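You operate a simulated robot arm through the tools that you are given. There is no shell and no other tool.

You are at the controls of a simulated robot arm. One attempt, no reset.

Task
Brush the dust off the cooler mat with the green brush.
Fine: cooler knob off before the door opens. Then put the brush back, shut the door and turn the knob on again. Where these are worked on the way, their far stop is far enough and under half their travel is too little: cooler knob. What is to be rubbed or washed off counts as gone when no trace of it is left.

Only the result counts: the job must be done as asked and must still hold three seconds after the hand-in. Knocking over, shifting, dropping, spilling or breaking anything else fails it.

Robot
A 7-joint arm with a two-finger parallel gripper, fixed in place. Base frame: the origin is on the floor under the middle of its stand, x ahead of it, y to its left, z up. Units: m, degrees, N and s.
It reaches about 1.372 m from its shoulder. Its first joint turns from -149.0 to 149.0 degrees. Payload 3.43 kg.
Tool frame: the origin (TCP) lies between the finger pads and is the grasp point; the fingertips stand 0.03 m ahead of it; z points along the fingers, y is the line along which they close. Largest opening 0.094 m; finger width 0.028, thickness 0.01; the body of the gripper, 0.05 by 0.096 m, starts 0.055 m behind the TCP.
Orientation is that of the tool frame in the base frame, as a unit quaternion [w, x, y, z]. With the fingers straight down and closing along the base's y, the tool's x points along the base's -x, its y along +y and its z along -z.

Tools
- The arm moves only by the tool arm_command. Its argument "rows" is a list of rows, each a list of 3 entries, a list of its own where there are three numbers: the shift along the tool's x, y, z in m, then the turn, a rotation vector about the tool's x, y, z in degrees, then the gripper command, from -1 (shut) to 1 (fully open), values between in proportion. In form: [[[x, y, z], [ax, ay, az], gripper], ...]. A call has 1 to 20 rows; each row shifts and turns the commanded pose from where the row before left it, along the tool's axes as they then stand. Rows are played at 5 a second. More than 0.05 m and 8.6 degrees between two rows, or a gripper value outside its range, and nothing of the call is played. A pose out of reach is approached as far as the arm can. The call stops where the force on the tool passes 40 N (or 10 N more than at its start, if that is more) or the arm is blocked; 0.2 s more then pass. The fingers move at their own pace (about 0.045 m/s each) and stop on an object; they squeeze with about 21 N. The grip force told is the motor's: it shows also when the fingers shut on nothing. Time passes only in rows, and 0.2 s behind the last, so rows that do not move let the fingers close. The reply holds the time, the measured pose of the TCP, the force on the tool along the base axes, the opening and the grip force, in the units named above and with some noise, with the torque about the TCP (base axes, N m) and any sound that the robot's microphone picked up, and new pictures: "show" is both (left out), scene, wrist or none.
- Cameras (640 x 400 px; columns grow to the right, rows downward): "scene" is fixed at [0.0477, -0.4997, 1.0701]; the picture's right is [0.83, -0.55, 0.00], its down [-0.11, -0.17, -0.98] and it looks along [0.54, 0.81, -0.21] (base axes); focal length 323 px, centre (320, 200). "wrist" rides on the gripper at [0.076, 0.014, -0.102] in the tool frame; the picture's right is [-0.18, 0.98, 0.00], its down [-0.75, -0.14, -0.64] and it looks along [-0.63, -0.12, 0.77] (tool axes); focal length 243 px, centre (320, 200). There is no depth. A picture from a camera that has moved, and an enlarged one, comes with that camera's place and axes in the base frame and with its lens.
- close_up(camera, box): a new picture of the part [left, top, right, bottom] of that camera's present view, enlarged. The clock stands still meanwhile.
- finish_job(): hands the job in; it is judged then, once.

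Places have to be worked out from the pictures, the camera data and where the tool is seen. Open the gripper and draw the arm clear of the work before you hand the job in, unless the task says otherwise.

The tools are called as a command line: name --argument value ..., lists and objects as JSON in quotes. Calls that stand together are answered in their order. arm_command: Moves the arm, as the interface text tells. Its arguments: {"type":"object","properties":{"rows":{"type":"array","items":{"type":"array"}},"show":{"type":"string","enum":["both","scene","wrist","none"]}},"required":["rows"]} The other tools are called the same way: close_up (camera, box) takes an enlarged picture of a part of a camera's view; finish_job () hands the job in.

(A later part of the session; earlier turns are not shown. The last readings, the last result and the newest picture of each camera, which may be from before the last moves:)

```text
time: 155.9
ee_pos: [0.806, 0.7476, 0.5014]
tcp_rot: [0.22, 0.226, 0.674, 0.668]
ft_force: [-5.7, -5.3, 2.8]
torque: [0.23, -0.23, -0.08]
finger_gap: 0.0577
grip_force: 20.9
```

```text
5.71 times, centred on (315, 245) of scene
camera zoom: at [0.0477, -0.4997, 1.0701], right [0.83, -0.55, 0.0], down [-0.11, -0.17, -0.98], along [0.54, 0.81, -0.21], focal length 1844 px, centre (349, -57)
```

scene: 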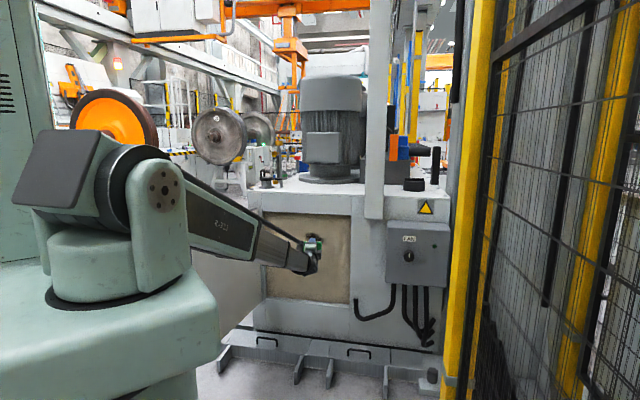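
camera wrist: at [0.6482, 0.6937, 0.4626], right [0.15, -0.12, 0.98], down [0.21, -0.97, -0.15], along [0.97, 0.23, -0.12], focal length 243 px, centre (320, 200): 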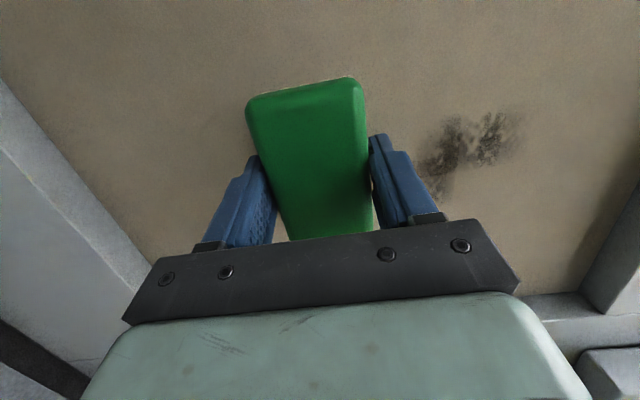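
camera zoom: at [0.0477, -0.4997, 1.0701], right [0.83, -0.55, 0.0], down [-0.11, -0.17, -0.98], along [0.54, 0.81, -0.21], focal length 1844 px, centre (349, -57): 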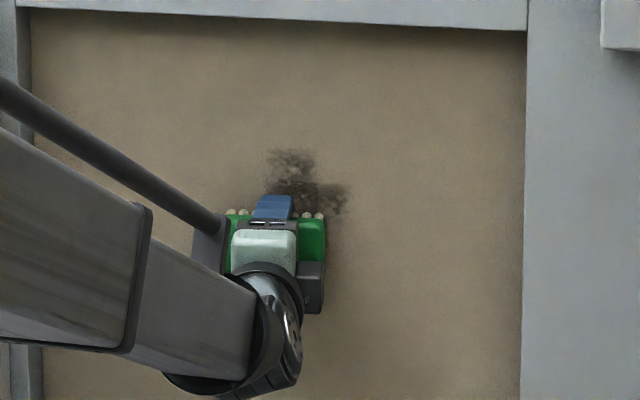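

Smooth two-way motion without stops, but contact faded at the top. I add 1 mm press and reduce the slope term.

arm_command --rows '[[[0, 0.012, 0.0005], [0, 0, 0], -1], [[0, 0.012, 0], [0, 0, 0], -1], [[0, 0.012, -0.0001], [0, 0, 0], -1], [[0, 0.012, -0.0001], [0, 0, 0], -1], [[0, 0.012, -0.0001], [0, 0, 0], -1], [[0, 0.012, -0.0001], [0, 0, 0], -1], [[0, 0.012, -0.0001], [0, 0, 0], -1], [[0, 0, 0], [0, 0, 0], -1]]' --show "none"

arm_command --rows '[[[0, -0.012, 0.0001], [0, 0, 0], -1], [[0, -0.012, 0.0001], [0, 0, 0], -1], [[0, -0.012, 0.0001], [0, 0, 0], -1], [[0, -0.012, 0.0001], [0, 0, 0], -1], [[0, -0.012, 0.0001], [0, 0, 0], -1], [[0, -0.012, 0.0001], [0, 0, 0], -1], [[0, -0.012, 0.0001], [0, 0, 0], -1]]' --show "none"

close_up --camera "scene" --box '[280, 210, 350, 280]'

```text
time: 156.6
ee_pos: [0.8059, 0.7455, 0.523]
tcp_rot: [0.22, 0.227, 0.675, 0.666]
ft_force: [-1.3, -0.3, 0.4]
torque: [0.05, -0.03, 0.0]
finger_gap: 0.0576
grip_force: 20.9
stopped in row 3: the force on the tool passed its limit at 56 N (the readings are from after the stop); the commanded pose is now the measured one
```

```text
time: 158.2
ee_pos: [0.8056, 0.7465, 0.4383]
tcp_rot: [0.221, 0.226, 0.676, 0.666]
ft_force: [-0.3, -1.5, 0.4]
torque: [0.03, -0.04, -0.04]
finger_gap: 0.058
grip_force: 20.9
```

```text
5.71 times, centred on (315, 245) of scene
camera zoom: at [0.0477, -0.4997, 1.0701], right [0.83, -0.55, 0.0], down [-0.11, -0.17, -0.98], along [0.54, 0.81, -0.21], focal length 1844 px, centre (349, -57)
```

zoom: 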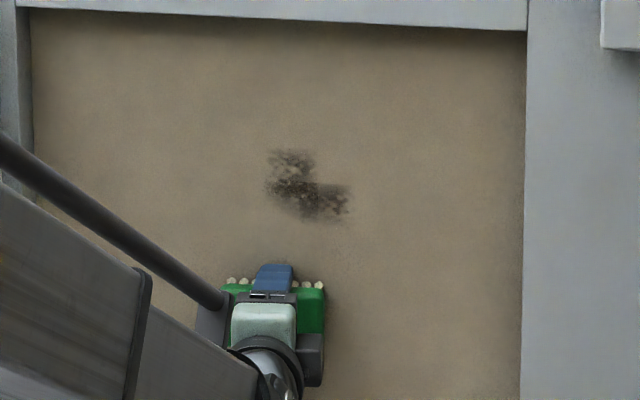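

Up-strokes dig in, so I stay with down-strokes: lift, return to the top, re-press to the same depth, and sweep down — one full stroke per call at moderate force.

arm_command --rows '[[[0, 0, -0.006], [0, 0, 0], -1], [[0, 0.045, -0.0003], [0, 0, 0], -1], [[0, 0.045, -0.0003], [0, 0, 0], -1], [[0, 0.045, -0.0004], [0, 0, 0], -1], [[0, 0.022, -0.0003], [0, 0, 0], -1], [[0, 0, 0.006], [0, 0, 0], -1], [[0, -0.0117, 0.0002], [0, 0, 0], -1], [[0, -0.0117, 0.0002], [0, 0, 0], -1], [[0, -0.0117, 0.0002], [0, 0, 0], -1], [[0, -0.0117, 0.0002], [0, 0, 0], -1], [[0, -0.0117, 0.0002], [0, 0, 0], -1], [[0, -0.0117, 0.0002], [0, 0, 0], -1], [[0, -0.0117, 0.0002], [0, 0, 0], -1], [[0, -0.0117, 0.0002], [0, 0, 0], -1], [[0, -0.0117, 0.0002], [0, 0, 0], -1]]' --show "none"

close_up --camera "scene" --box '[280, 210, 350, 280]'

```text
time: 160.4
ee_pos: [0.8067, 0.7465, 0.5479]
tcp_rot: [0.22, 0.227, 0.675, 0.667]
ft_force: [-3.3, -3.6, -0.9]
torque: [0.15, -0.1, -0.07]
finger_gap: 0.0577
grip_force: 20.5
stopped in row 11: the force on the tool passed its limit at 46 N (the readings are from after the stop); the commanded pose is now the measured one
```

```text
5.71 times, centred on (315, 245) of scene
camera zoom: at [0.0477, -0.4997, 1.0701], right [0.83, -0.55, 0.0], down [-0.11, -0.17, -0.98], along [0.54, 0.81, -0.21], focal length 1844 px, centre (349, -57)
```

zoom: 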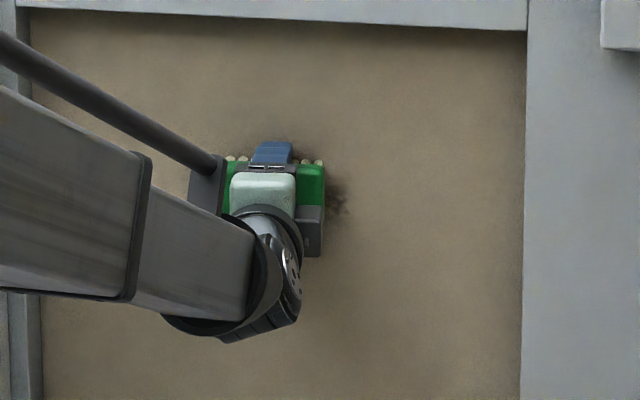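

Good firm contact that time. I continue the same stroke downward.

arm_command --rows '[[[0, -0.0117, 0.0003], [0, 0, 0], -1], [[0, -0.0117, 0.0002], [0, 0, 0], -1], [[0, -0.0117, 0.0002], [0, 0, 0], -1], [[0, -0.0117, 0.0002], [0, 0, 0], -1], [[0, -0.0117, 0.0002], [0, 0, 0], -1], [[0, -0.0117, 0.0002], [0, 0, 0], -1]]' --show "none"

close_up --camera "scene" --box '[280, 210, 350, 280]'

```text
time: 161.7
ee_pos: [0.8066, 0.7464, 0.4892]
tcp_rot: [0.221, 0.225, 0.674, 0.668]
ft_force: [-2.9, -3.2, -1.1]
torque: [0.07, -0.12, -0.03]
finger_gap: 0.058
grip_force: 20.9
stopped in row 6: the force on the tool passed its limit at 45 N (the readings are from after the stop); the commanded pose is now the measured one
```

```text
5.71 times, centred on (315, 245) of scene
camera zoom: at [0.0477, -0.4997, 1.0701], right [0.83, -0.55, 0.0], down [-0.11, -0.17, -0.98], along [0.54, 0.81, -0.21], focal length 1844 px, centre (349, -57)
```

zoom: 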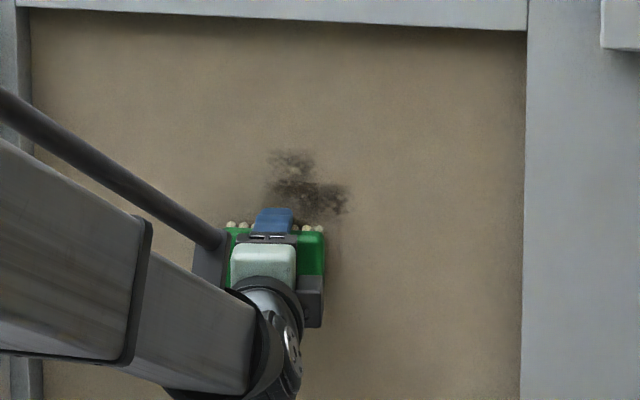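

Slow but steady. I shift right to e≈0.055 so both the left column and the lower-right part are under the bearing half, and stroke again.

arm_command --rows '[[[0, 0, -0.006], [0, 0, 0], -1], [[-0.013, 0.045, -0.0021], [0, 0, 0], -1], [[0, 0.045, -0.0003], [0, 0, 0], -1], [[0, 0.02, -0.0003], [0, 0, 0], -1], [[0, 0, 0.006], [0, 0, 0], -1], [[0, -0.0117, 0.0003], [0, 0, 0], -1], [[0, -0.0117, 0.0001], [0, 0, 0], -1], [[0, -0.0117, 0.0001], [0, 0, 0], -1], [[0, -0.0117, 0.0001], [0, 0, 0], -1], [[0, -0.0117, 0.0001], [0, 0, 0], -1], [[0, -0.0117, 0.0001], [0, 0, 0], -1], [[0, -0.0117, 0.0001], [0, 0, 0], -1], [[0, -0.0117, 0.0001], [0, 0, 0], -1], [[0, -0.0117, 0.0001], [0, 0, 0], -1]]' --show "none"

close_up --camera "scene" --box '[280, 210, 350, 280]'

```text
time: 164.7
ee_pos: [0.8138, 0.7378, 0.4956]
tcp_rot: [0.221, 0.225, 0.674, 0.668]
ft_force: [-9.0, -10.6, 6.7]
torque: [0.43, -0.48, -0.19]
finger_gap: 0.058
grip_force: 20.7
```

```text
5.71 times, centred on (315, 245) of scene
camera zoom: at [0.0477, -0.4997, 1.0701], right [0.83, -0.55, 0.0], down [-0.11, -0.17, -0.98], along [0.54, 0.81, -0.21], focal length 1844 px, centre (349, -57)
```

zoom: 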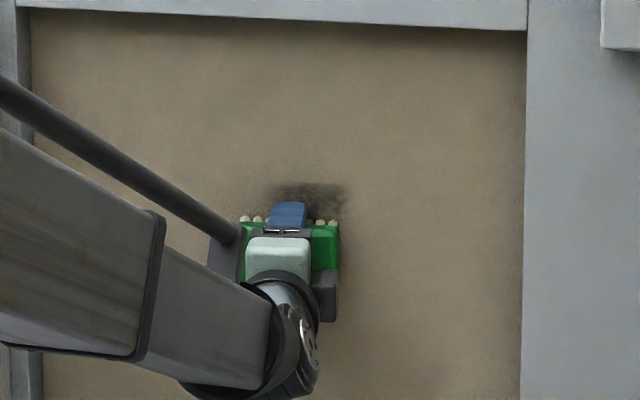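

Excellent — a steady full stroke, and the upper-left part vanished. Only a band at z≈0.515–0.55 remains; I repeat, extending lower.

arm_command --rows '[[[0, 0, -0.006], [0, 0, 0], -1], [[0, 0.045, -0.0004], [0, 0, 0], -1], [[0, 0.045, -0.0003], [0, 0, 0], -1], [[0, 0, 0.006], [0, 0, 0], -1], [[0, -0.0117, 0.0002], [0, 0, 0], -1], [[0, -0.0117, 0.0001], [0, 0, 0], -1], [[0, -0.0117, 0.0001], [0, 0, 0], -1], [[0, -0.0117, 0.0001], [0, 0, 0], -1], [[0, -0.0117, 0.0001], [0, 0, 0], -1], [[0, -0.0117, 0.0001], [0, 0, 0], -1], [[0, -0.0117, 0.0001], [0, 0, 0], -1], [[0, -0.0117, 0.0001], [0, 0, 0], -1], [[0, -0.0117, 0], [0, 0, 0], -1], [[0, -0.0117, 0], [0, 0, 0], -1]]' --show "none"

close_up --camera "scene" --box '[280, 210, 350, 280]'

```text
time: 166.4
ee_pos: [0.8149, 0.7367, 0.5426]
tcp_rot: [0.22, 0.225, 0.674, 0.669]
ft_force: [-2.9, -4.4, -0.7]
torque: [0.15, -0.09, -0.07]
finger_gap: 0.0577
grip_force: 21.2
stopped in row 8: the force on the tool passed its limit at 48 N (the readings are from after the stop); the commanded pose is now the measured one
```

```text
5.71 times, centred on (315, 245) of scene
camera zoom: at [0.0477, -0.4997, 1.0701], right [0.83, -0.55, 0.0], down [-0.11, -0.17, -0.98], along [0.54, 0.81, -0.21], focal length 1844 px, centre (349, -57)
```

zoom: 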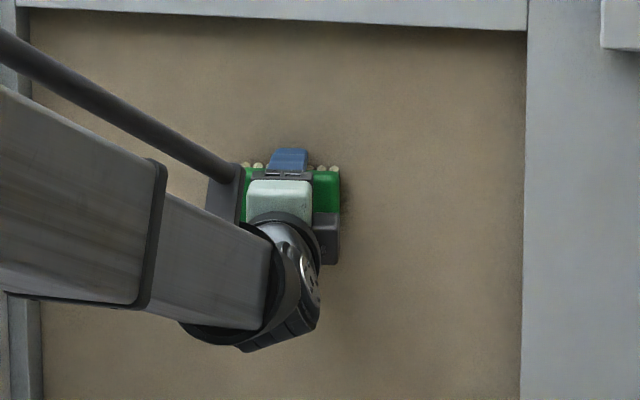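

I continue down from here through the remaining band.

arm_command --rows '[[[0, -0.0117, 0.0003], [0, 0, 0], -1], [[0, -0.0117, 0.0001], [0, 0, 0], -1], [[0, -0.0117, 0.0001], [0, 0, 0], -1], [[0, -0.0117, 0.0001], [0, 0, 0], -1], [[0, -0.0117, 0.0001], [0, 0, 0], -1], [[0, -0.0117, 0.0001], [0, 0, 0], -1], [[0, -0.0117, 0.0001], [0, 0, 0], -1]]' --show "none"

close_up --camera "scene" --box '[280, 210, 350, 280]'

```text
time: 167.7
ee_pos: [0.8152, 0.7367, 0.4865]
tcp_rot: [0.221, 0.224, 0.672, 0.67]
ft_force: [-3.6, -5.5, -0.4]
torque: [0.18, -0.14, -0.09]
finger_gap: 0.058
grip_force: 20.8
stopped in row 6: the force on the tool passed its limit at 55 N (the readings are from after the stop); the commanded pose is now the measured one
```

```text
5.71 times, centred on (315, 245) of scene
camera zoom: at [0.0477, -0.4997, 1.0701], right [0.83, -0.55, 0.0], down [-0.11, -0.17, -0.98], along [0.54, 0.81, -0.21], focal length 1844 px, centre (349, -57)
```

zoom: 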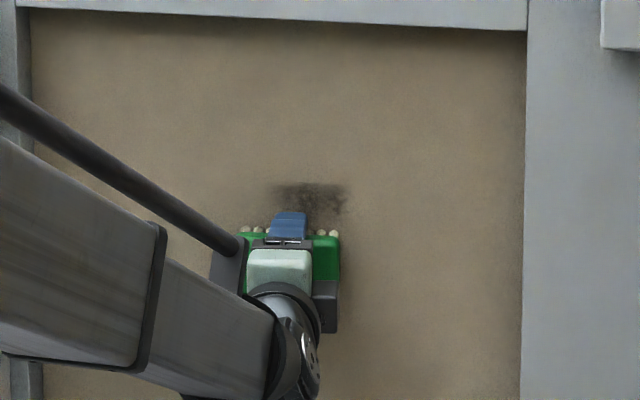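

Fading further. Another stroke over the same band.

arm_command --rows '[[[0, 0, -0.006], [0, 0, 0], -1], [[0, 0.045, -0.0002], [0, 0, 0], -1], [[0, 0.045, -0.0002], [0, 0, 0], -1], [[0, 0, 0.006], [0, 0, 0], -1], [[0, -0.0117, 0.0001], [0, 0, 0], -1], [[0, -0.0117, 0.0001], [0, 0, 0], -1], [[0, -0.0117, 0], [0, 0, 0], -1], [[0, -0.0117, 0], [0, 0, 0], -1], [[0, -0.0117, 0], [0, 0, 0], -1], [[0, -0.0117, 0], [0, 0, 0], -1], [[0, -0.0117, 0], [0, 0, 0], -1], [[0, -0.0117, 0], [0, 0, 0], -1], [[0, -0.0117, 0], [0, 0, 0], -1]]' --show "none"

close_up --camera "scene" --box '[280, 210, 350, 280]'

```text
time: 170.5
ee_pos: [0.8148, 0.7378, 0.4703]
tcp_rot: [0.221, 0.224, 0.672, 0.671]
ft_force: [-13.0, -12.2, 7.9]
torque: [0.5, -0.57, -0.23]
finger_gap: 0.058
grip_force: 21.3
```

```text
5.71 times, centred on (315, 245) of scene
camera zoom: at [0.0477, -0.4997, 1.0701], right [0.83, -0.55, 0.0], down [-0.11, -0.17, -0.98], along [0.54, 0.81, -0.21], focal length 1844 px, centre (349, -57)
```

zoom: 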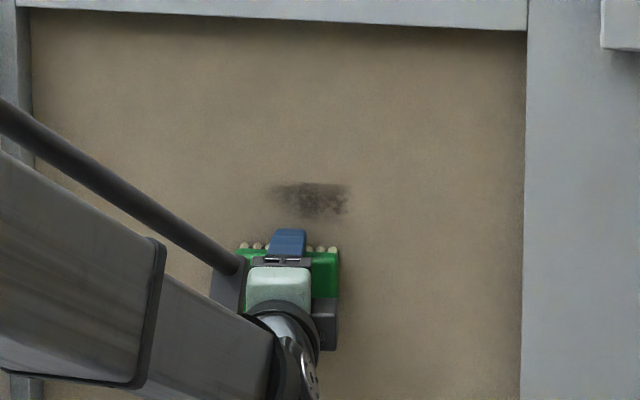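

A smooth full stroke with ~18 N; the band is fainter. I repeat, shifted 1 cm right to cover its right edge too.

arm_command --rows '[[[0, 0, -0.006], [0, 0, 0], -1], [[-0.01, 0.045, -0.0015], [0, 0, 0], -1], [[0, 0.045, -0.0001], [0, 0, 0], -1], [[0, 0.015, 0], [0, 0, 0], -1], [[0, 0, 0.006], [0, 0, 0], -1], [[0, -0.0117, 0.0001], [0, 0, 0], -1], [[0, -0.0117, 0], [0, 0, 0], -1], [[0, -0.0117, 0], [0, 0, 0], -1], [[0, -0.0117, 0], [0, 0, 0], -1], [[0, -0.0117, 0], [0, 0, 0], -1], [[0, -0.0117, 0], [0, 0, 0], -1], [[0, -0.0117, 0], [0, 0, 0], -1], [[0, -0.0117, 0], [0, 0, 0], -1], [[0, -0.0117, 0], [0, 0, 0], -1]]' --show "none"

close_up --camera "scene" --box '[280, 210, 350, 280]'

```text
time: 173.5
ee_pos: [0.8217, 0.7304, 0.4681]
tcp_rot: [0.221, 0.225, 0.672, 0.67]
ft_force: [-6.4, -7.6, 3.7]
torque: [0.26, -0.3, -0.13]
finger_gap: 0.0576
grip_force: 20.6
```

```text
5.71 times, centred on (315, 245) of scene
camera zoom: at [0.0477, -0.4997, 1.0701], right [0.83, -0.55, 0.0], down [-0.11, -0.17, -0.98], along [0.54, 0.81, -0.21], focal length 1844 px, centre (349, -57)
```

zoom: 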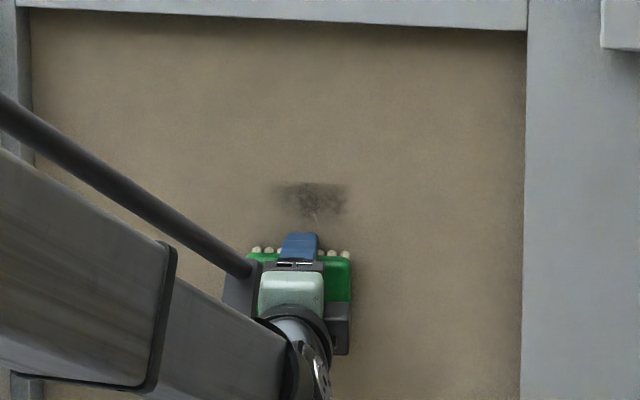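

Very faint now. I run two more strokes in one call.

arm_command --rows '[[[0, 0, -0.006], [0, 0, 0], -1], [[0, 0.049, 0], [0, 0, 0], -1], [[0, 0.049, 0], [0, 0, 0], -1], [[0, 0, 0.0063], [0, 0, 0], -1], [[0, -0.0163, 0], [0, 0, 0], -1], [[0, -0.0163, 0], [0, 0, 0], -1], [[0, -0.0163, 0], [0, 0, 0], -1], [[0, -0.0163, 0], [0, 0, 0], -1], [[0, -0.0163, 0], [0, 0, 0], -1], [[0, -0.0163, 0], [0, 0, 0], -1], [[0, 0, -0.006], [0, 0, 0], -1], [[0, 0.049, 0], [0, 0, 0], -1], [[0, 0.049, 0], [0, 0, 0], -1], [[0, 0, 0.006], [0, 0, 0], -1], [[0, -0.0163, 0], [0, 0, 0], -1], [[0, -0.0163, 0], [0, 0, 0], -1], [[0, -0.0163, 0], [0, 0, 0], -1], [[0, -0.0163, 0], [0, 0, 0], -1], [[0, -0.0163, 0], [0, 0, 0], -1], [[0, -0.0163, 0], [0, 0, 0], -1]]' --show "none"

close_up --camera "scene" --box '[280, 210, 350, 280]'

```text
time: 177.7
ee_pos: [0.8235, 0.7306, 0.4681]
tcp_rot: [0.221, 0.224, 0.672, 0.67]
ft_force: [-10.9, -12.7, 5.9]
torque: [0.55, -0.56, -0.18]
finger_gap: 0.0578
grip_force: 20.9
```

```text
5.71 times, centred on (315, 245) of scene
camera zoom: at [0.0477, -0.4997, 1.0701], right [0.83, -0.55, 0.0], down [-0.11, -0.17, -0.98], along [0.54, 0.81, -0.21], focal length 1844 px, centre (349, -57)
```

zoom: 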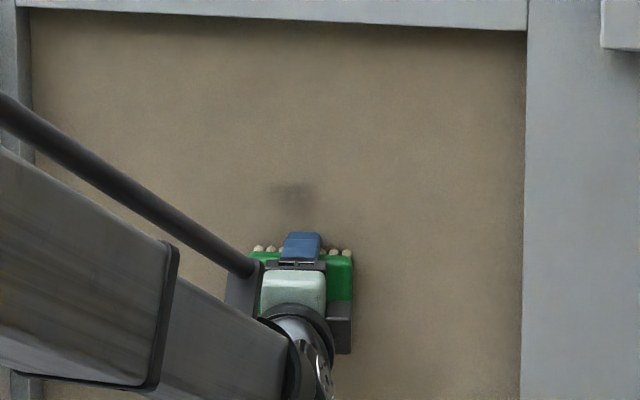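

Only a very faint tile at e≈0.03–0.065 remains. I shift 2 cm left and do two more strokes.

arm_command --rows '[[[0, 0, -0.006], [0, 0, 0], -1], [[0.022, 0.044, 0.003], [0, 0, 0], -1], [[0, 0.049, 0], [0, 0, 0], -1], [[0, 0, 0.006], [0, 0, 0], -1], [[0, -0.0155, 0.0002], [0, 0, 0], -1], [[0, -0.0155, 0], [0, 0, 0], -1], [[0, -0.0155, 0], [0, 0, 0], -1], [[0, -0.0155, 0], [0, 0, 0], -1], [[0, -0.0155, 0], [0, 0, 0], -1], [[0, -0.0155, 0], [0, 0, 0], -1], [[0, 0, -0.006], [0, 0, 0], -1], [[0, 0.047, 0], [0, 0, 0], -1], [[0, 0.047, 0], [0, 0, 0], -1], [[0, 0, 0.006], [0, 0, 0], -1], [[0, -0.0155, 0], [0, 0, 0], -1], [[0, -0.0155, 0], [0, 0, 0], -1], [[0, -0.0155, 0], [0, 0, 0], -1], [[0, -0.0155, 0], [0, 0, 0], -1], [[0, -0.0155, 0], [0, 0, 0], -1], [[0, -0.0155, 0], [0, 0, 0], -1]]' --show "none"

close_up --camera "scene" --box '[280, 210, 350, 280]'

```text
time: 179.9
ee_pos: [0.8074, 0.7457, 0.4772]
tcp_rot: [0.221, 0.224, 0.671, 0.671]
ft_force: [-1.5, -3.1, -1.7]
torque: [0.05, -0.08, -0.09]
finger_gap: 0.058
grip_force: 20.9
stopped in row 10: the force on the tool passed its limit at 59 N (the readings are from after the stop); the commanded pose is now the measured one
```

```text
5.71 times, centred on (315, 245) of scene
camera zoom: at [0.0477, -0.4997, 1.0701], right [0.83, -0.55, 0.0], down [-0.11, -0.17, -0.98], along [0.54, 0.81, -0.21], focal length 1844 px, centre (349, -57)
```

zoom: 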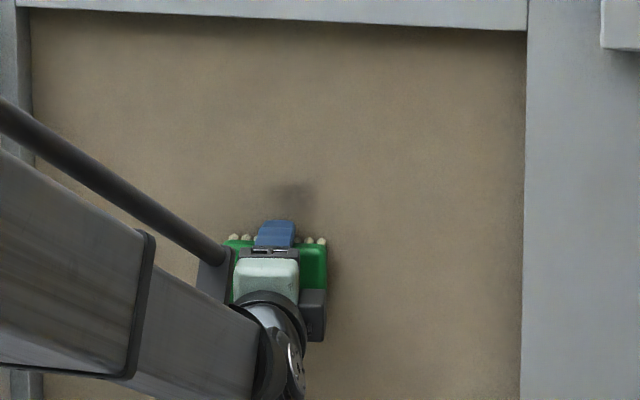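

One more faint smudge remains. I repeat two strokes at slightly lighter press.

arm_command --rows '[[[0, 0, -0.006], [0, 0, 0], -1], [[-0.006, 0.045, -0.0008], [0, 0, 0], -1], [[0, 0.047, 0], [0, 0, 0], -1], [[0, 0, 0.006], [0, 0, 0], -1], [[0, -0.0155, 0.0002], [0, 0, 0], -1], [[0, -0.0155, 0], [0, 0, 0], -1], [[0, -0.0155, 0], [0, 0, 0], -1], [[0, -0.0155, 0], [0, 0, 0], -1], [[0, -0.0155, 0], [0, 0, 0], -1], [[0, -0.0155, 0], [0, 0, 0], -1], [[0, 0, -0.006], [0, 0, 0], -1], [[0, 0.047, 0], [0, 0, 0], -1], [[0, 0.047, 0], [0, 0, 0], -1], [[0, 0, 0.006], [0, 0, 0], -1], [[0, -0.0155, 0], [0, 0, 0], -1], [[0, -0.0155, 0], [0, 0, 0], -1], [[0, -0.0155, 0], [0, 0, 0], -1], [[0, -0.0155, 0], [0, 0, 0], -1], [[0, -0.0155, 0], [0, 0, 0], -1], [[0, -0.0155, 0], [0, 0, 0], -1]]' --show "none"

close_up --camera "scene" --box '[280, 210, 350, 280]'

```text
time: 183.9
ee_pos: [0.8117, 0.7406, 0.4993]
tcp_rot: [0.222, 0.224, 0.672, 0.67]
ft_force: [-2.3, -2.3, -1.1]
torque: [0.04, -0.06, -0.05]
finger_gap: 0.0577
grip_force: 21.7
stopped in row 19: the force on the tool passed its limit at 63 N (the readings are from after the stop); the commanded pose is now the measured one
```

```text
5.71 times, centred on (315, 245) of scene
camera zoom: at [0.0477, -0.4997, 1.0701], right [0.83, -0.55, 0.0], down [-0.11, -0.17, -0.98], along [0.54, 0.81, -0.21], focal length 1844 px, centre (349, -57)
```

zoom: 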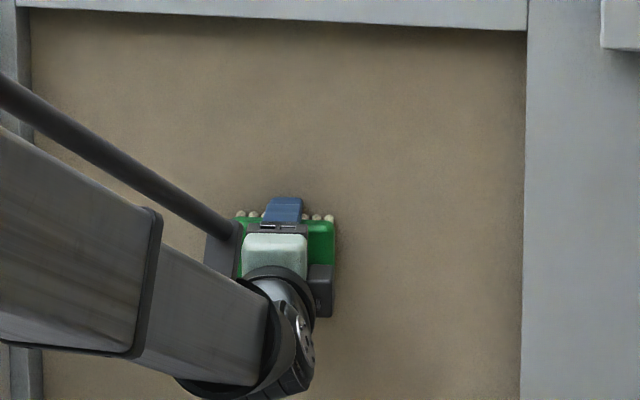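

The mat looks clean. I back away from the mat to inspect the whole area.

arm_command --rows '[[[0, 0, -0.02], [0, 0, 0], -1], [[0, 0, -0.04], [0, 0, 0], -1], [[0, -0.04, -0.03], [0, 0, 0], -1], [[0, -0.04, 0], [0, 0, 0], -1], [[0, 0, 0], [0, 0, 0], -1]]' --show "both"

close_up --camera "scene" --box '[280, 210, 350, 280]'

close_up --camera "wrist" --box '[300, 40, 600, 230]'

```text
time: 185.1
ee_pos: [0.7612, 0.6706, 0.4237]
tcp_rot: [0.222, 0.224, 0.67, 0.672]
ft_force: [0.7, -1.6, -1.1]
torque: [0.01, 0.0, -0.01]
finger_gap: 0.0578
grip_force: 20.2
camera wrist: at [0.638, 0.6346, 0.4374], right [0.15, -0.11, 0.98], down [0.22, -0.96, -0.14], along [0.96, 0.24, -0.12], focal length 243 px, centre (320, 200)
```

scene: 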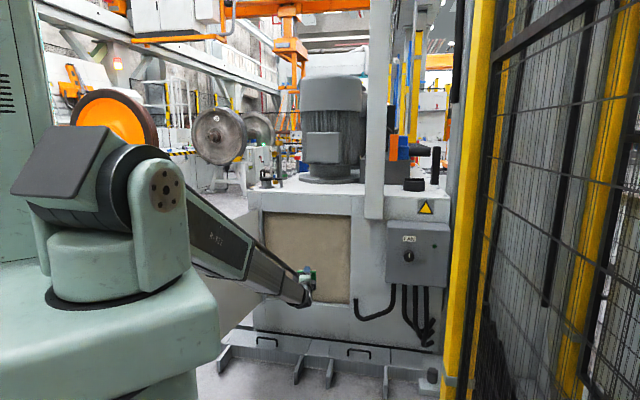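
wrist: 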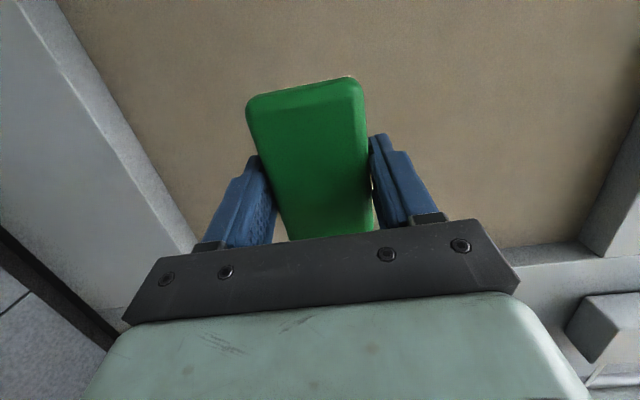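

```text
5.71 times, centred on (315, 245) of scene
camera zoom: at [0.0477, -0.4997, 1.0701], right [0.83, -0.55, 0.0], down [-0.11, -0.17, -0.98], along [0.54, 0.81, -0.21], focal length 1844 px, centre (349, -57)
```

zoom: 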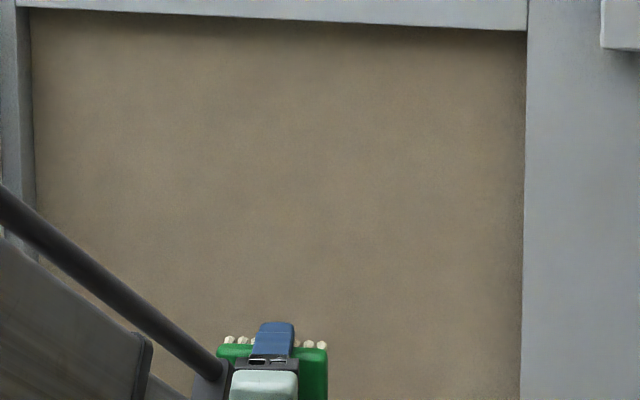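

```text
2.11 times, centred on (450, 135) of wrist
camera zoom: at [0.638, 0.6346, 0.4374], right [0.15, -0.11, 0.98], down [0.22, -0.96, -0.14], along [0.96, 0.24, -0.12], focal length 511 px, centre (46, 337)
```

zoom: 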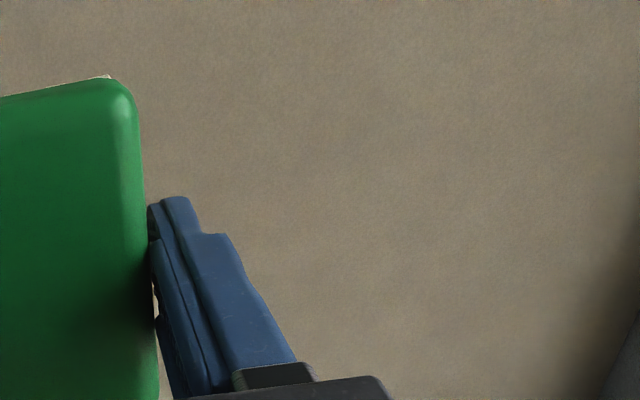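

The dust is completely gone from the mat. Now I return the brush: first retreat from the cabinet, then move right and up in front of the box.

arm_command --rows '[[[0.006, 0, -0.0416], [0, 0, 0], -1], [[0.006, 0, -0.0416], [0, 0, 0], -1], [[0.006, 0, -0.0416], [0, 0, 0], -1], [[0.006, 0, -0.0416], [0, 0, 0], -1], [[0.006, 0, -0.0416], [0, 0, 0], -1], [[-0.0302, 0.036, -0.00435], [0, 0, 0], -1], [[-0.0302, 0.036, -0.00435], [0, 0, 0], -1], [[-0.0302, 0.036, -0.00435], [0, 0, 0], -1], [[-0.0302, 0.036, -0.00435], [0, 0, 0], -1], [[-0.0302, 0.036, -0.00435], [0, 0, 0], -1], [[-0.0302, 0.036, -0.00435], [0, 0, 0], -1], [[-0.0302, 0.036, -0.00435], [0, 0, 0], -1], [[-0.0302, 0.036, -0.00435], [0, 0, 0], -1], [[-0.0302, 0.036, -0.00435], [0, 0, 0], -1], [[-0.0302, 0.036, -0.00435], [0, 0, 0], -1], [[-0.0302, 0.036, -0.00435], [0, 0, 0], -1]]' --show "both"

```text
time: 188.5
ee_pos: [0.8488, 0.2804, 0.814]
tcp_rot: [0.222, 0.223, 0.67, 0.672]
ft_force: [-0.5, 0.2, -0.7]
torque: [-0.02, 0.02, -0.03]
finger_gap: 0.0577
grip_force: 20.9
camera wrist: at [0.7274, 0.2454, 0.8281], right [0.15, -0.11, 0.98], down [0.22, -0.96, -0.14], along [0.96, 0.24, -0.12], focal length 243 px, centre (320, 200)
```

scene: 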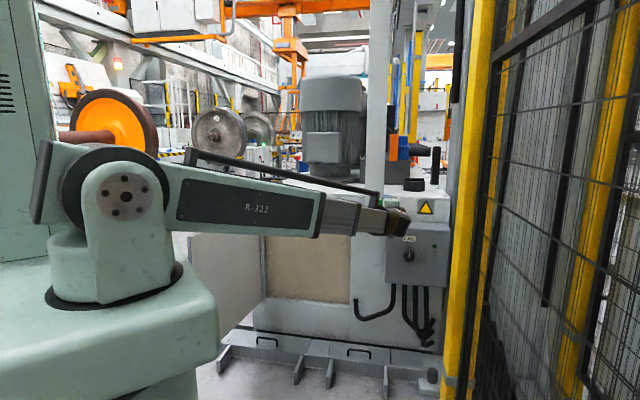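
wrist: 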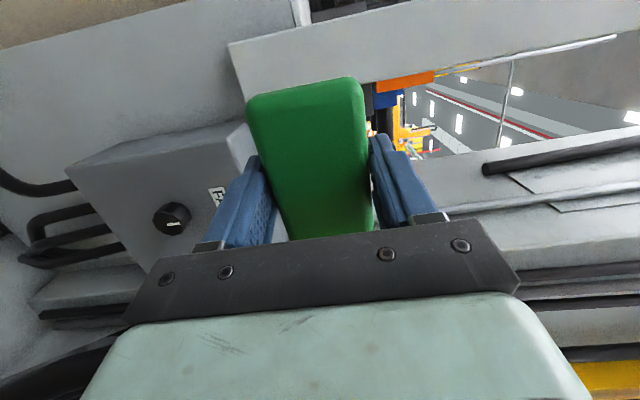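

Clear of everything in front of the box. I rotate the tool to point down, with the final twist and tilt so the brush will be level.

arm_command --rows '[[[0, 0, 0], [8.18, 0, 0], -1], [[0, 0, 0], [8.18, 0, 0], -1], [[0, 0, 0], [8.18, 0, 0], -1], [[0, 0, 0], [8.18, 0, 0], -1], [[0, 0, 0], [8.18, 0, 0], -1], [[0, 0, 0], [8.18, 0, 0], -1], [[0, 0, 0], [8.18, 0, 0], -1], [[0, 0, 0], [8.18, 0, 0], -1], [[0, 0, 0], [8.18, 0, 0], -1], [[0, 0, 0], [8.18, 0, 0], -1], [[0, 0, 0], [8.2, 0, 0], -1], [[0, 0, 0], [0, 0, 8.2], -1], [[0, 0, 0], [0, 0, 0], -1]]' --show "both"

```text
time: 191.3
ee_pos: [0.8497, 0.2832, 0.8146]
tcp_rot: [-0.001, 0.382, 0.924, -0.001]
ft_force: [-0.8, 1.2, -0.3]
torque: [-0.01, 0.01, 0.03]
finger_gap: 0.0575
grip_force: 21.3
camera wrist: at [0.8066, 0.347, 0.9166], right [0.82, 0.57, 0.0], down [0.44, -0.63, 0.64], along [0.36, -0.53, -0.77], focal length 243 px, centre (320, 200)
```

scene: 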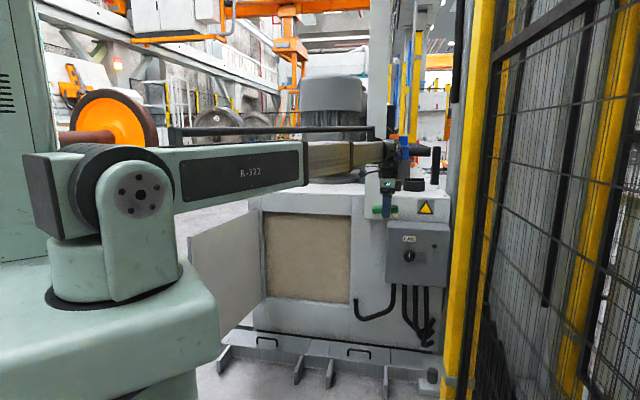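
wrist: 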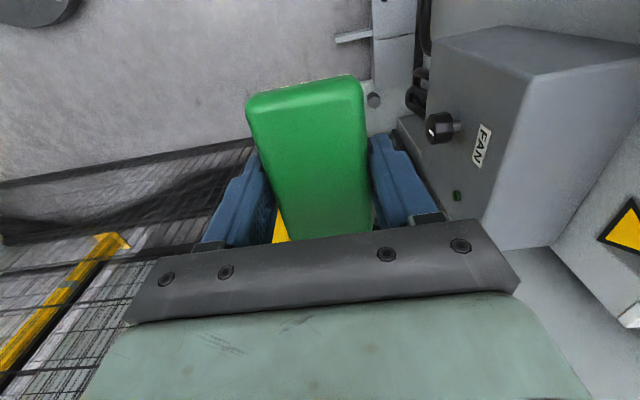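

The tool points straight down. I zoom on the brush to measure its tilt in the grip.

close_up --camera "scene" --box '[360, 165, 430, 225]'

close_up --camera "wrist" --box '[200, 60, 440, 250]'

```text
6.67 times, centred on (395, 195) of scene
camera zoom: at [0.0477, -0.4997, 1.0701], right [0.83, -0.55, 0.0], down [-0.11, -0.17, -0.98], along [0.54, 0.81, -0.21], focal length 2151 px, centre (-180, 233)
```

zoom: 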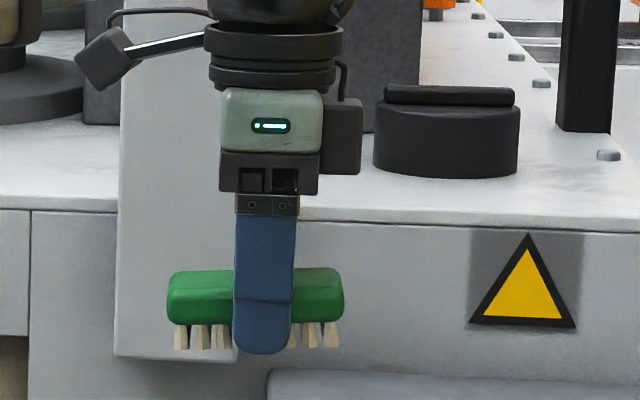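

```text
2.11 times, centred on (320, 155) of wrist
camera zoom: at [0.8066, 0.347, 0.9166], right [0.82, 0.57, 0.0], down [0.44, -0.63, 0.64], along [0.36, -0.53, -0.77], focal length 511 px, centre (320, 295)
```

zoom: 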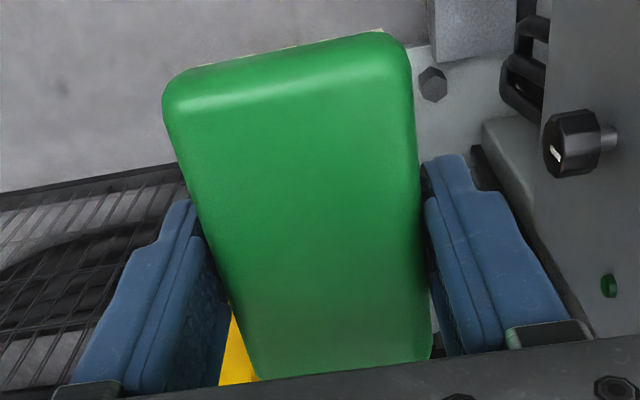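

The brush is tilted ~4.5° (left end low). I tilt the tool 4.5° to level it and move over its original spot on the box, staying high.

arm_command --rows '[[[0, 0, 0], [0, 4.5, 0], -1], [[-0.0376, 0, -0.003], [0, 0, 0], -1], [[-0.0376, 0, -0.003], [0, 0, 0], -1], [[-0.0376, 0, -0.003], [0, 0, 0], -1], [[0, 0.0474, 0], [0, 0, 0], -1], [[0, 0.0474, 0], [0, 0, 0], -1], [[0, 0.0474, 0], [0, 0, 0], -1], [[0, 0.0474, 0], [0, 0, 0], -1], [[0, 0.0474, 0], [0, 0, 0], -1], [[0, 0, 0], [0, 0, 0], -1]]' --show "both"

close_up --camera "scene" --box '[380, 165, 450, 245]'

```text
time: 193.5
ee_pos: [1.0947, 0.371, 0.8172]
tcp_rot: [-0.038, 0.381, 0.924, 0.014]
ft_force: [0.9, -0.1, -1.0]
torque: [0.03, 0.03, 0.0]
finger_gap: 0.0577
grip_force: 20.6
camera wrist: at [1.0578, 0.4288, 0.9242], right [0.82, 0.57, -0.02], down [0.47, -0.67, 0.58], along [0.32, -0.48, -0.82], focal length 243 px, centre (320, 200)
```

scene: 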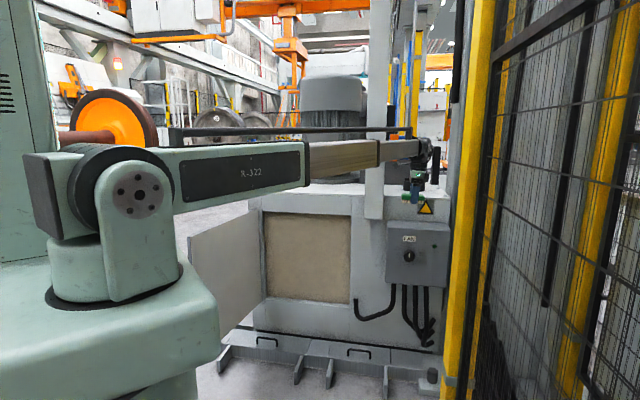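
wrist: 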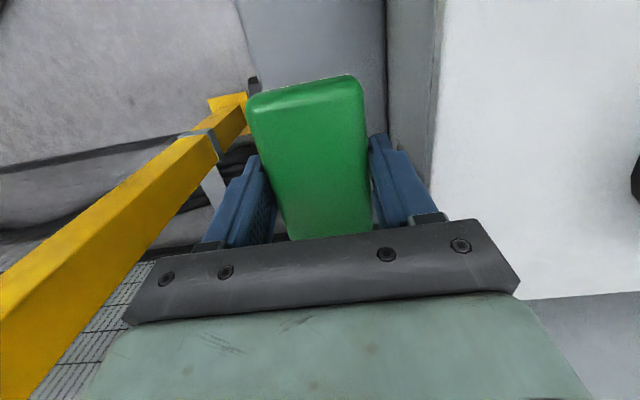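

```text
5.00 times, centred on (415, 205) of scene
camera zoom: at [0.0477, -0.4997, 1.0701], right [0.83, -0.55, 0.0], down [-0.11, -0.17, -0.98], along [0.54, 0.81, -0.21], focal length 1613 px, centre (-155, 175)
```

zoom: 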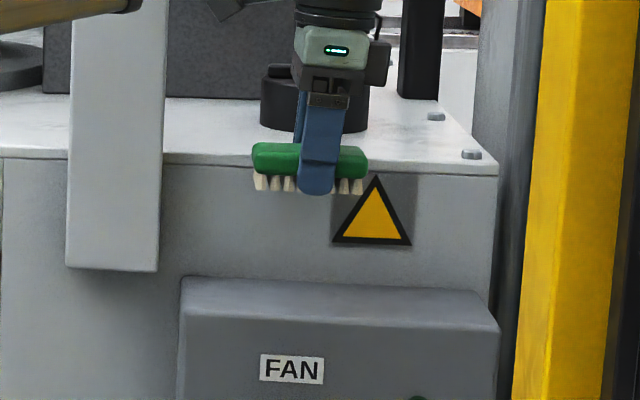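

The brush is level. I descend with a 2 mm correction toward the original spot, stopping just above the box top.

arm_command --rows '[[[-0.0044, 0.0016, 0.0299], [0, 0, 0], -1], [[-0.0024, 0, 0.0299], [0, 0, 0], -1], [[-0.0022, 0, 0.0275], [0, 0, 0], -1], [[0, 0, 0], [0, 0, 0], -1]]' --show "wrist"

close_up --camera "scene" --box '[385, 195, 445, 235]'

```text
time: 194.5
ee_pos: [1.0993, 0.3696, 0.7284]
tcp_rot: [-0.037, 0.382, 0.923, 0.016]
ft_force: [0.2, -0.1, -0.7]
torque: [0.0, 0.01, 0.04]
finger_gap: 0.0577
grip_force: 20.5
camera wrist: at [1.0621, 0.4291, 0.8355], right [0.82, 0.57, -0.02], down [0.47, -0.67, 0.58], along [0.32, -0.48, -0.82], focal length 243 px, centre (320, 200)
```

wrist: 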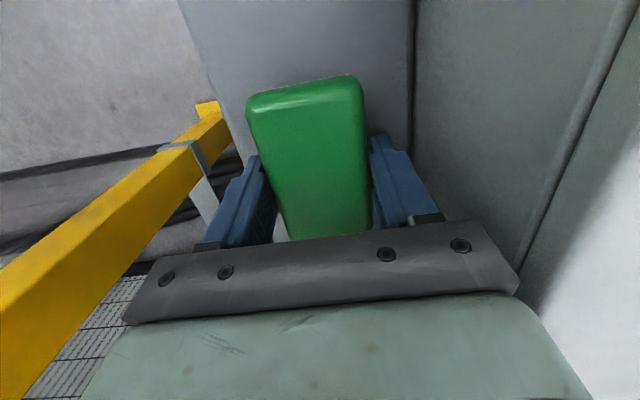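

```text
10.00 times, centred on (415, 215) of scene
camera zoom: at [0.0477, -0.4997, 1.0701], right [0.83, -0.55, 0.0], down [-0.11, -0.17, -0.98], along [0.54, 0.81, -0.21], focal length 3226 px, centre (-630, 50)
```

zoom: 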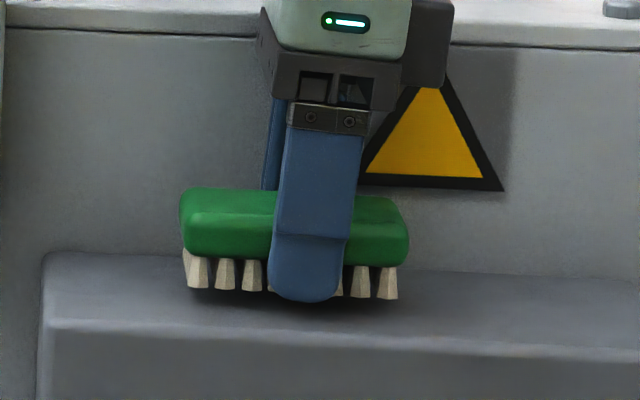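

Almost there: about 7–8 mm above its resting height and ~2 mm right of the original position. I correct and lower gently until contact.

arm_command --rows '[[[0.0016, 0, 0.003], [0, 0, 0], -1], [[-0.0002, 0, 0.002], [0, 0, 0], -1], [[0, 0, 0], [0, 0, 0], -1]]' --show "none"

arm_command --rows '[[[-0.0001, 0, 0.0015], [0, 0, 0], -1], [[0, 0, 0], [0, 0, 0], -1]]' --show "none"

```text
time: 195.3
ee_pos: [1.0978, 0.3724, 0.7222]
tcp_rot: [-0.037, 0.382, 0.923, 0.015]
ft_force: [-1.1, 0.1, -0.3]
torque: [0.03, -0.02, 0.0]
finger_gap: 0.058
grip_force: 21.2
```

```text
time: 195.9
ee_pos: [1.0985, 0.3727, 0.7204]
tcp_rot: [-0.037, 0.381, 0.924, 0.015]
ft_force: [0.5, -1.3, 2.6]
torque: [0.06, -0.15, -0.02]
finger_gap: 0.0575
grip_force: 21.2
```

The brush touches down at z=0.7204 (3 N). I open the fingers partway and then rise straight up.

arm_command --rows '[[[0, 0, 0.0004], [0, 0, 0], -1], [[0, 0, 0], [0, 0, 0], 0], [[0, 0, 0], [0, 0, 0], 0.45], [[0, 0, 0], [0, 0, 0], 0.45], [[0, 0, 0], [0, 0, 0], 0.45]]' --show "both"

close_up --camera "scene" --box '[385, 195, 445, 235]'

```text
time: 197.1
ee_pos: [1.0991, 0.373, 0.7211]
tcp_rot: [-0.037, 0.381, 0.924, 0.016]
ft_force: [12.3, 9.9, 20.2]
torque: [-0.3, -0.11, 0.31]
finger_gap: 0.0593
grip_force: 0.1
camera wrist: at [1.0609, 0.4306, 0.8286], right [0.82, 0.57, -0.01], down [0.47, -0.67, 0.58], along [0.32, -0.48, -0.81], focal length 243 px, centre (320, 200)
```

scene: 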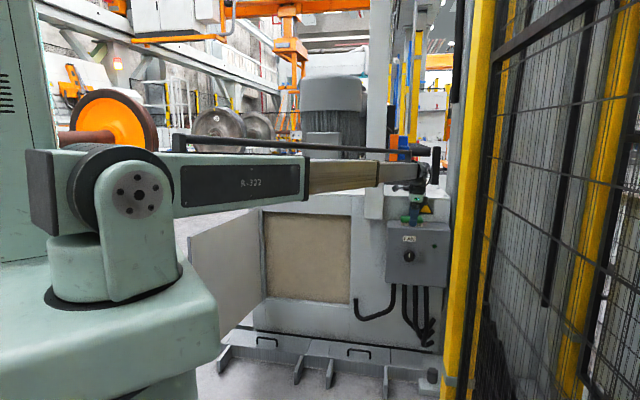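
wrist: 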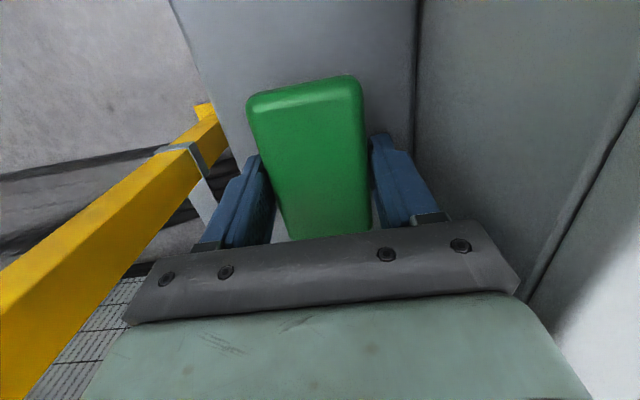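

```text
10.00 times, centred on (415, 215) of scene
camera zoom: at [0.0477, -0.4997, 1.0701], right [0.83, -0.55, 0.0], down [-0.11, -0.17, -0.98], along [0.54, 0.81, -0.21], focal length 3226 px, centre (-630, 50)
```

zoom: 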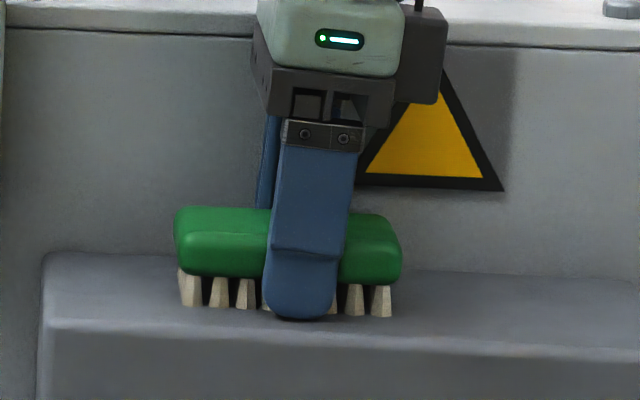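

The fingers have only opened slightly and there's an odd residual force. I wait a moment with the gripper commanded open and re-read.

arm_command --rows '[[[0, 0, 0], [0, 0, 0], 0.45], [[0, 0, 0], [0, 0, 0], 0.45]]' --show "none"

```text
time: 197.7
ee_pos: [1.0991, 0.3725, 0.7208]
tcp_rot: [-0.037, 0.381, 0.924, 0.016]
ft_force: [15.0, 11.8, 23.6]
torque: [-0.34, -0.19, 0.37]
finger_gap: 0.0584
grip_force: 0.1
```

The fingers still haven't opened and there's ~30 N on the tool. I look closely before doing anything else.

close_up --camera "wrist" --box '[180, 60, 460, 250]'

close_up --camera "scene" --box '[395, 195, 430, 230]'

```text
2.11 times, centred on (320, 155) of wrist
camera zoom: at [1.0607, 0.4304, 0.8285], right [0.82, 0.57, -0.01], down [0.47, -0.67, 0.58], along [0.32, -0.48, -0.81], focal length 511 px, centre (320, 295)
```

zoom: 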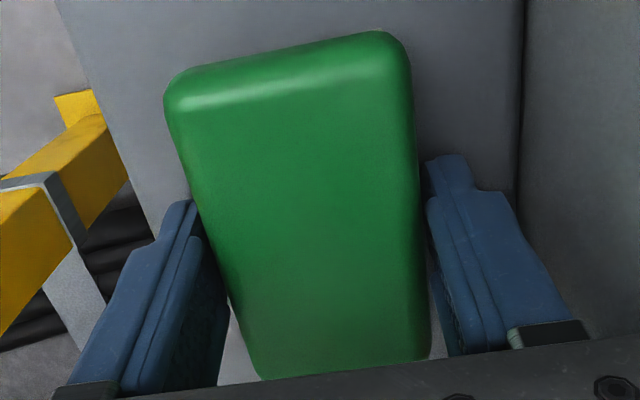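

```text
11.43 times, centred on (412, 212) of scene
camera zoom: at [0.0477, -0.4997, 1.0701], right [0.83, -0.55, 0.0], down [-0.11, -0.17, -0.98], along [0.54, 0.81, -0.21], focal length 3687 px, centre (-737, 57)
```

zoom: 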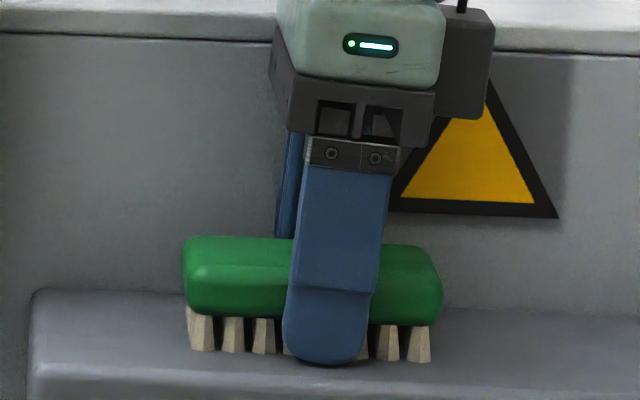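

Nothing visibly blocks the fingers. I command a somewhat wider opening and see whether the gap changes.

arm_command --rows '[[[0, 0, 0], [0, 0, 0], 0.6], [[0, 0, 0], [0, 0, 0], 0.6], [[0, 0, 0], [0, 0, 0], 0.6]]' --show "wrist"

```text
time: 198.5
ee_pos: [1.0966, 0.3705, 0.7205]
tcp_rot: [-0.039, 0.382, 0.923, 0.014]
ft_force: [-16.0, -13.0, 25.4]
torque: [0.0, -0.26, -0.3]
finger_gap: 0.0637
grip_force: 0.1
camera wrist: at [1.0589, 0.4286, 0.8286], right [0.82, 0.57, -0.02], down [0.47, -0.67, 0.58], along [0.32, -0.49, -0.81], focal length 243 px, centre (320, 200)
```

wrist: 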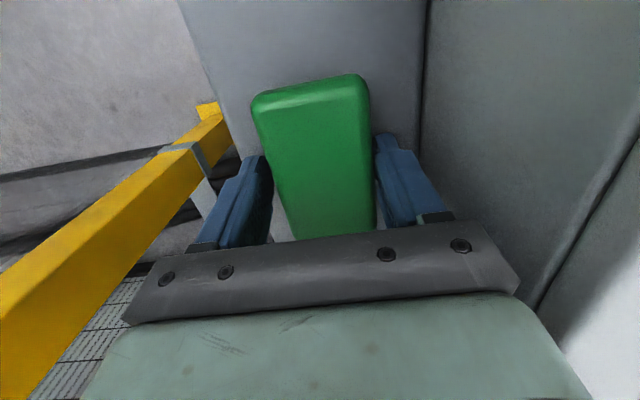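

The fingertip corners are evidently resting on the box top (25 N up), dragging as they open. I raise 2 mm to free them.

arm_command --rows '[[[0.0001, 0, -0.001], [0, 0, 0], 0.6], [[0.0001, 0, -0.001], [0, 0, 0], 0.6], [[0, 0, 0], [0, 0, 0], 0.6]]' --show "wrist"

close_up --camera "scene" --box '[395, 195, 430, 230]'

```text
time: 199.3
ee_pos: [1.0995, 0.373, 0.7216]
tcp_rot: [-0.039, 0.38, 0.924, 0.017]
ft_force: [2.4, 2.7, 4.4]
torque: [0.01, -0.15, 0.08]
finger_gap: 0.0733
grip_force: 0.1
camera wrist: at [1.0616, 0.4313, 0.8287], right [0.82, 0.57, -0.01], down [0.47, -0.67, 0.58], along [0.32, -0.48, -0.82], focal length 243 px, centre (320, 200)
```

wrist: 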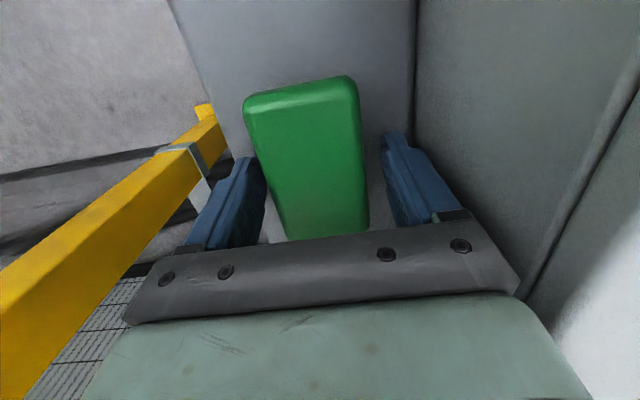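

```text
11.43 times, centred on (412, 212) of scene
camera zoom: at [0.0477, -0.4997, 1.0701], right [0.83, -0.55, 0.0], down [-0.11, -0.17, -0.98], along [0.54, 0.81, -0.21], focal length 3687 px, centre (-737, 57)
```

zoom: 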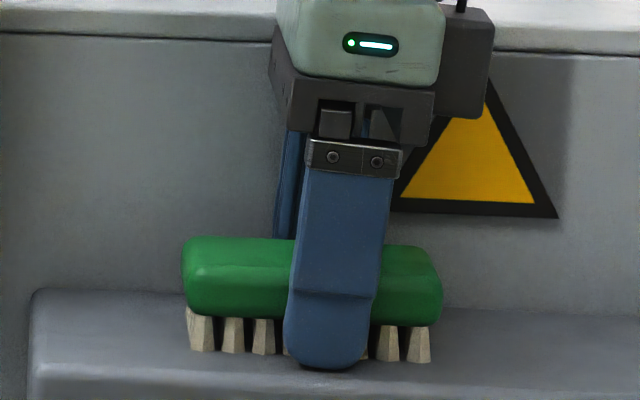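

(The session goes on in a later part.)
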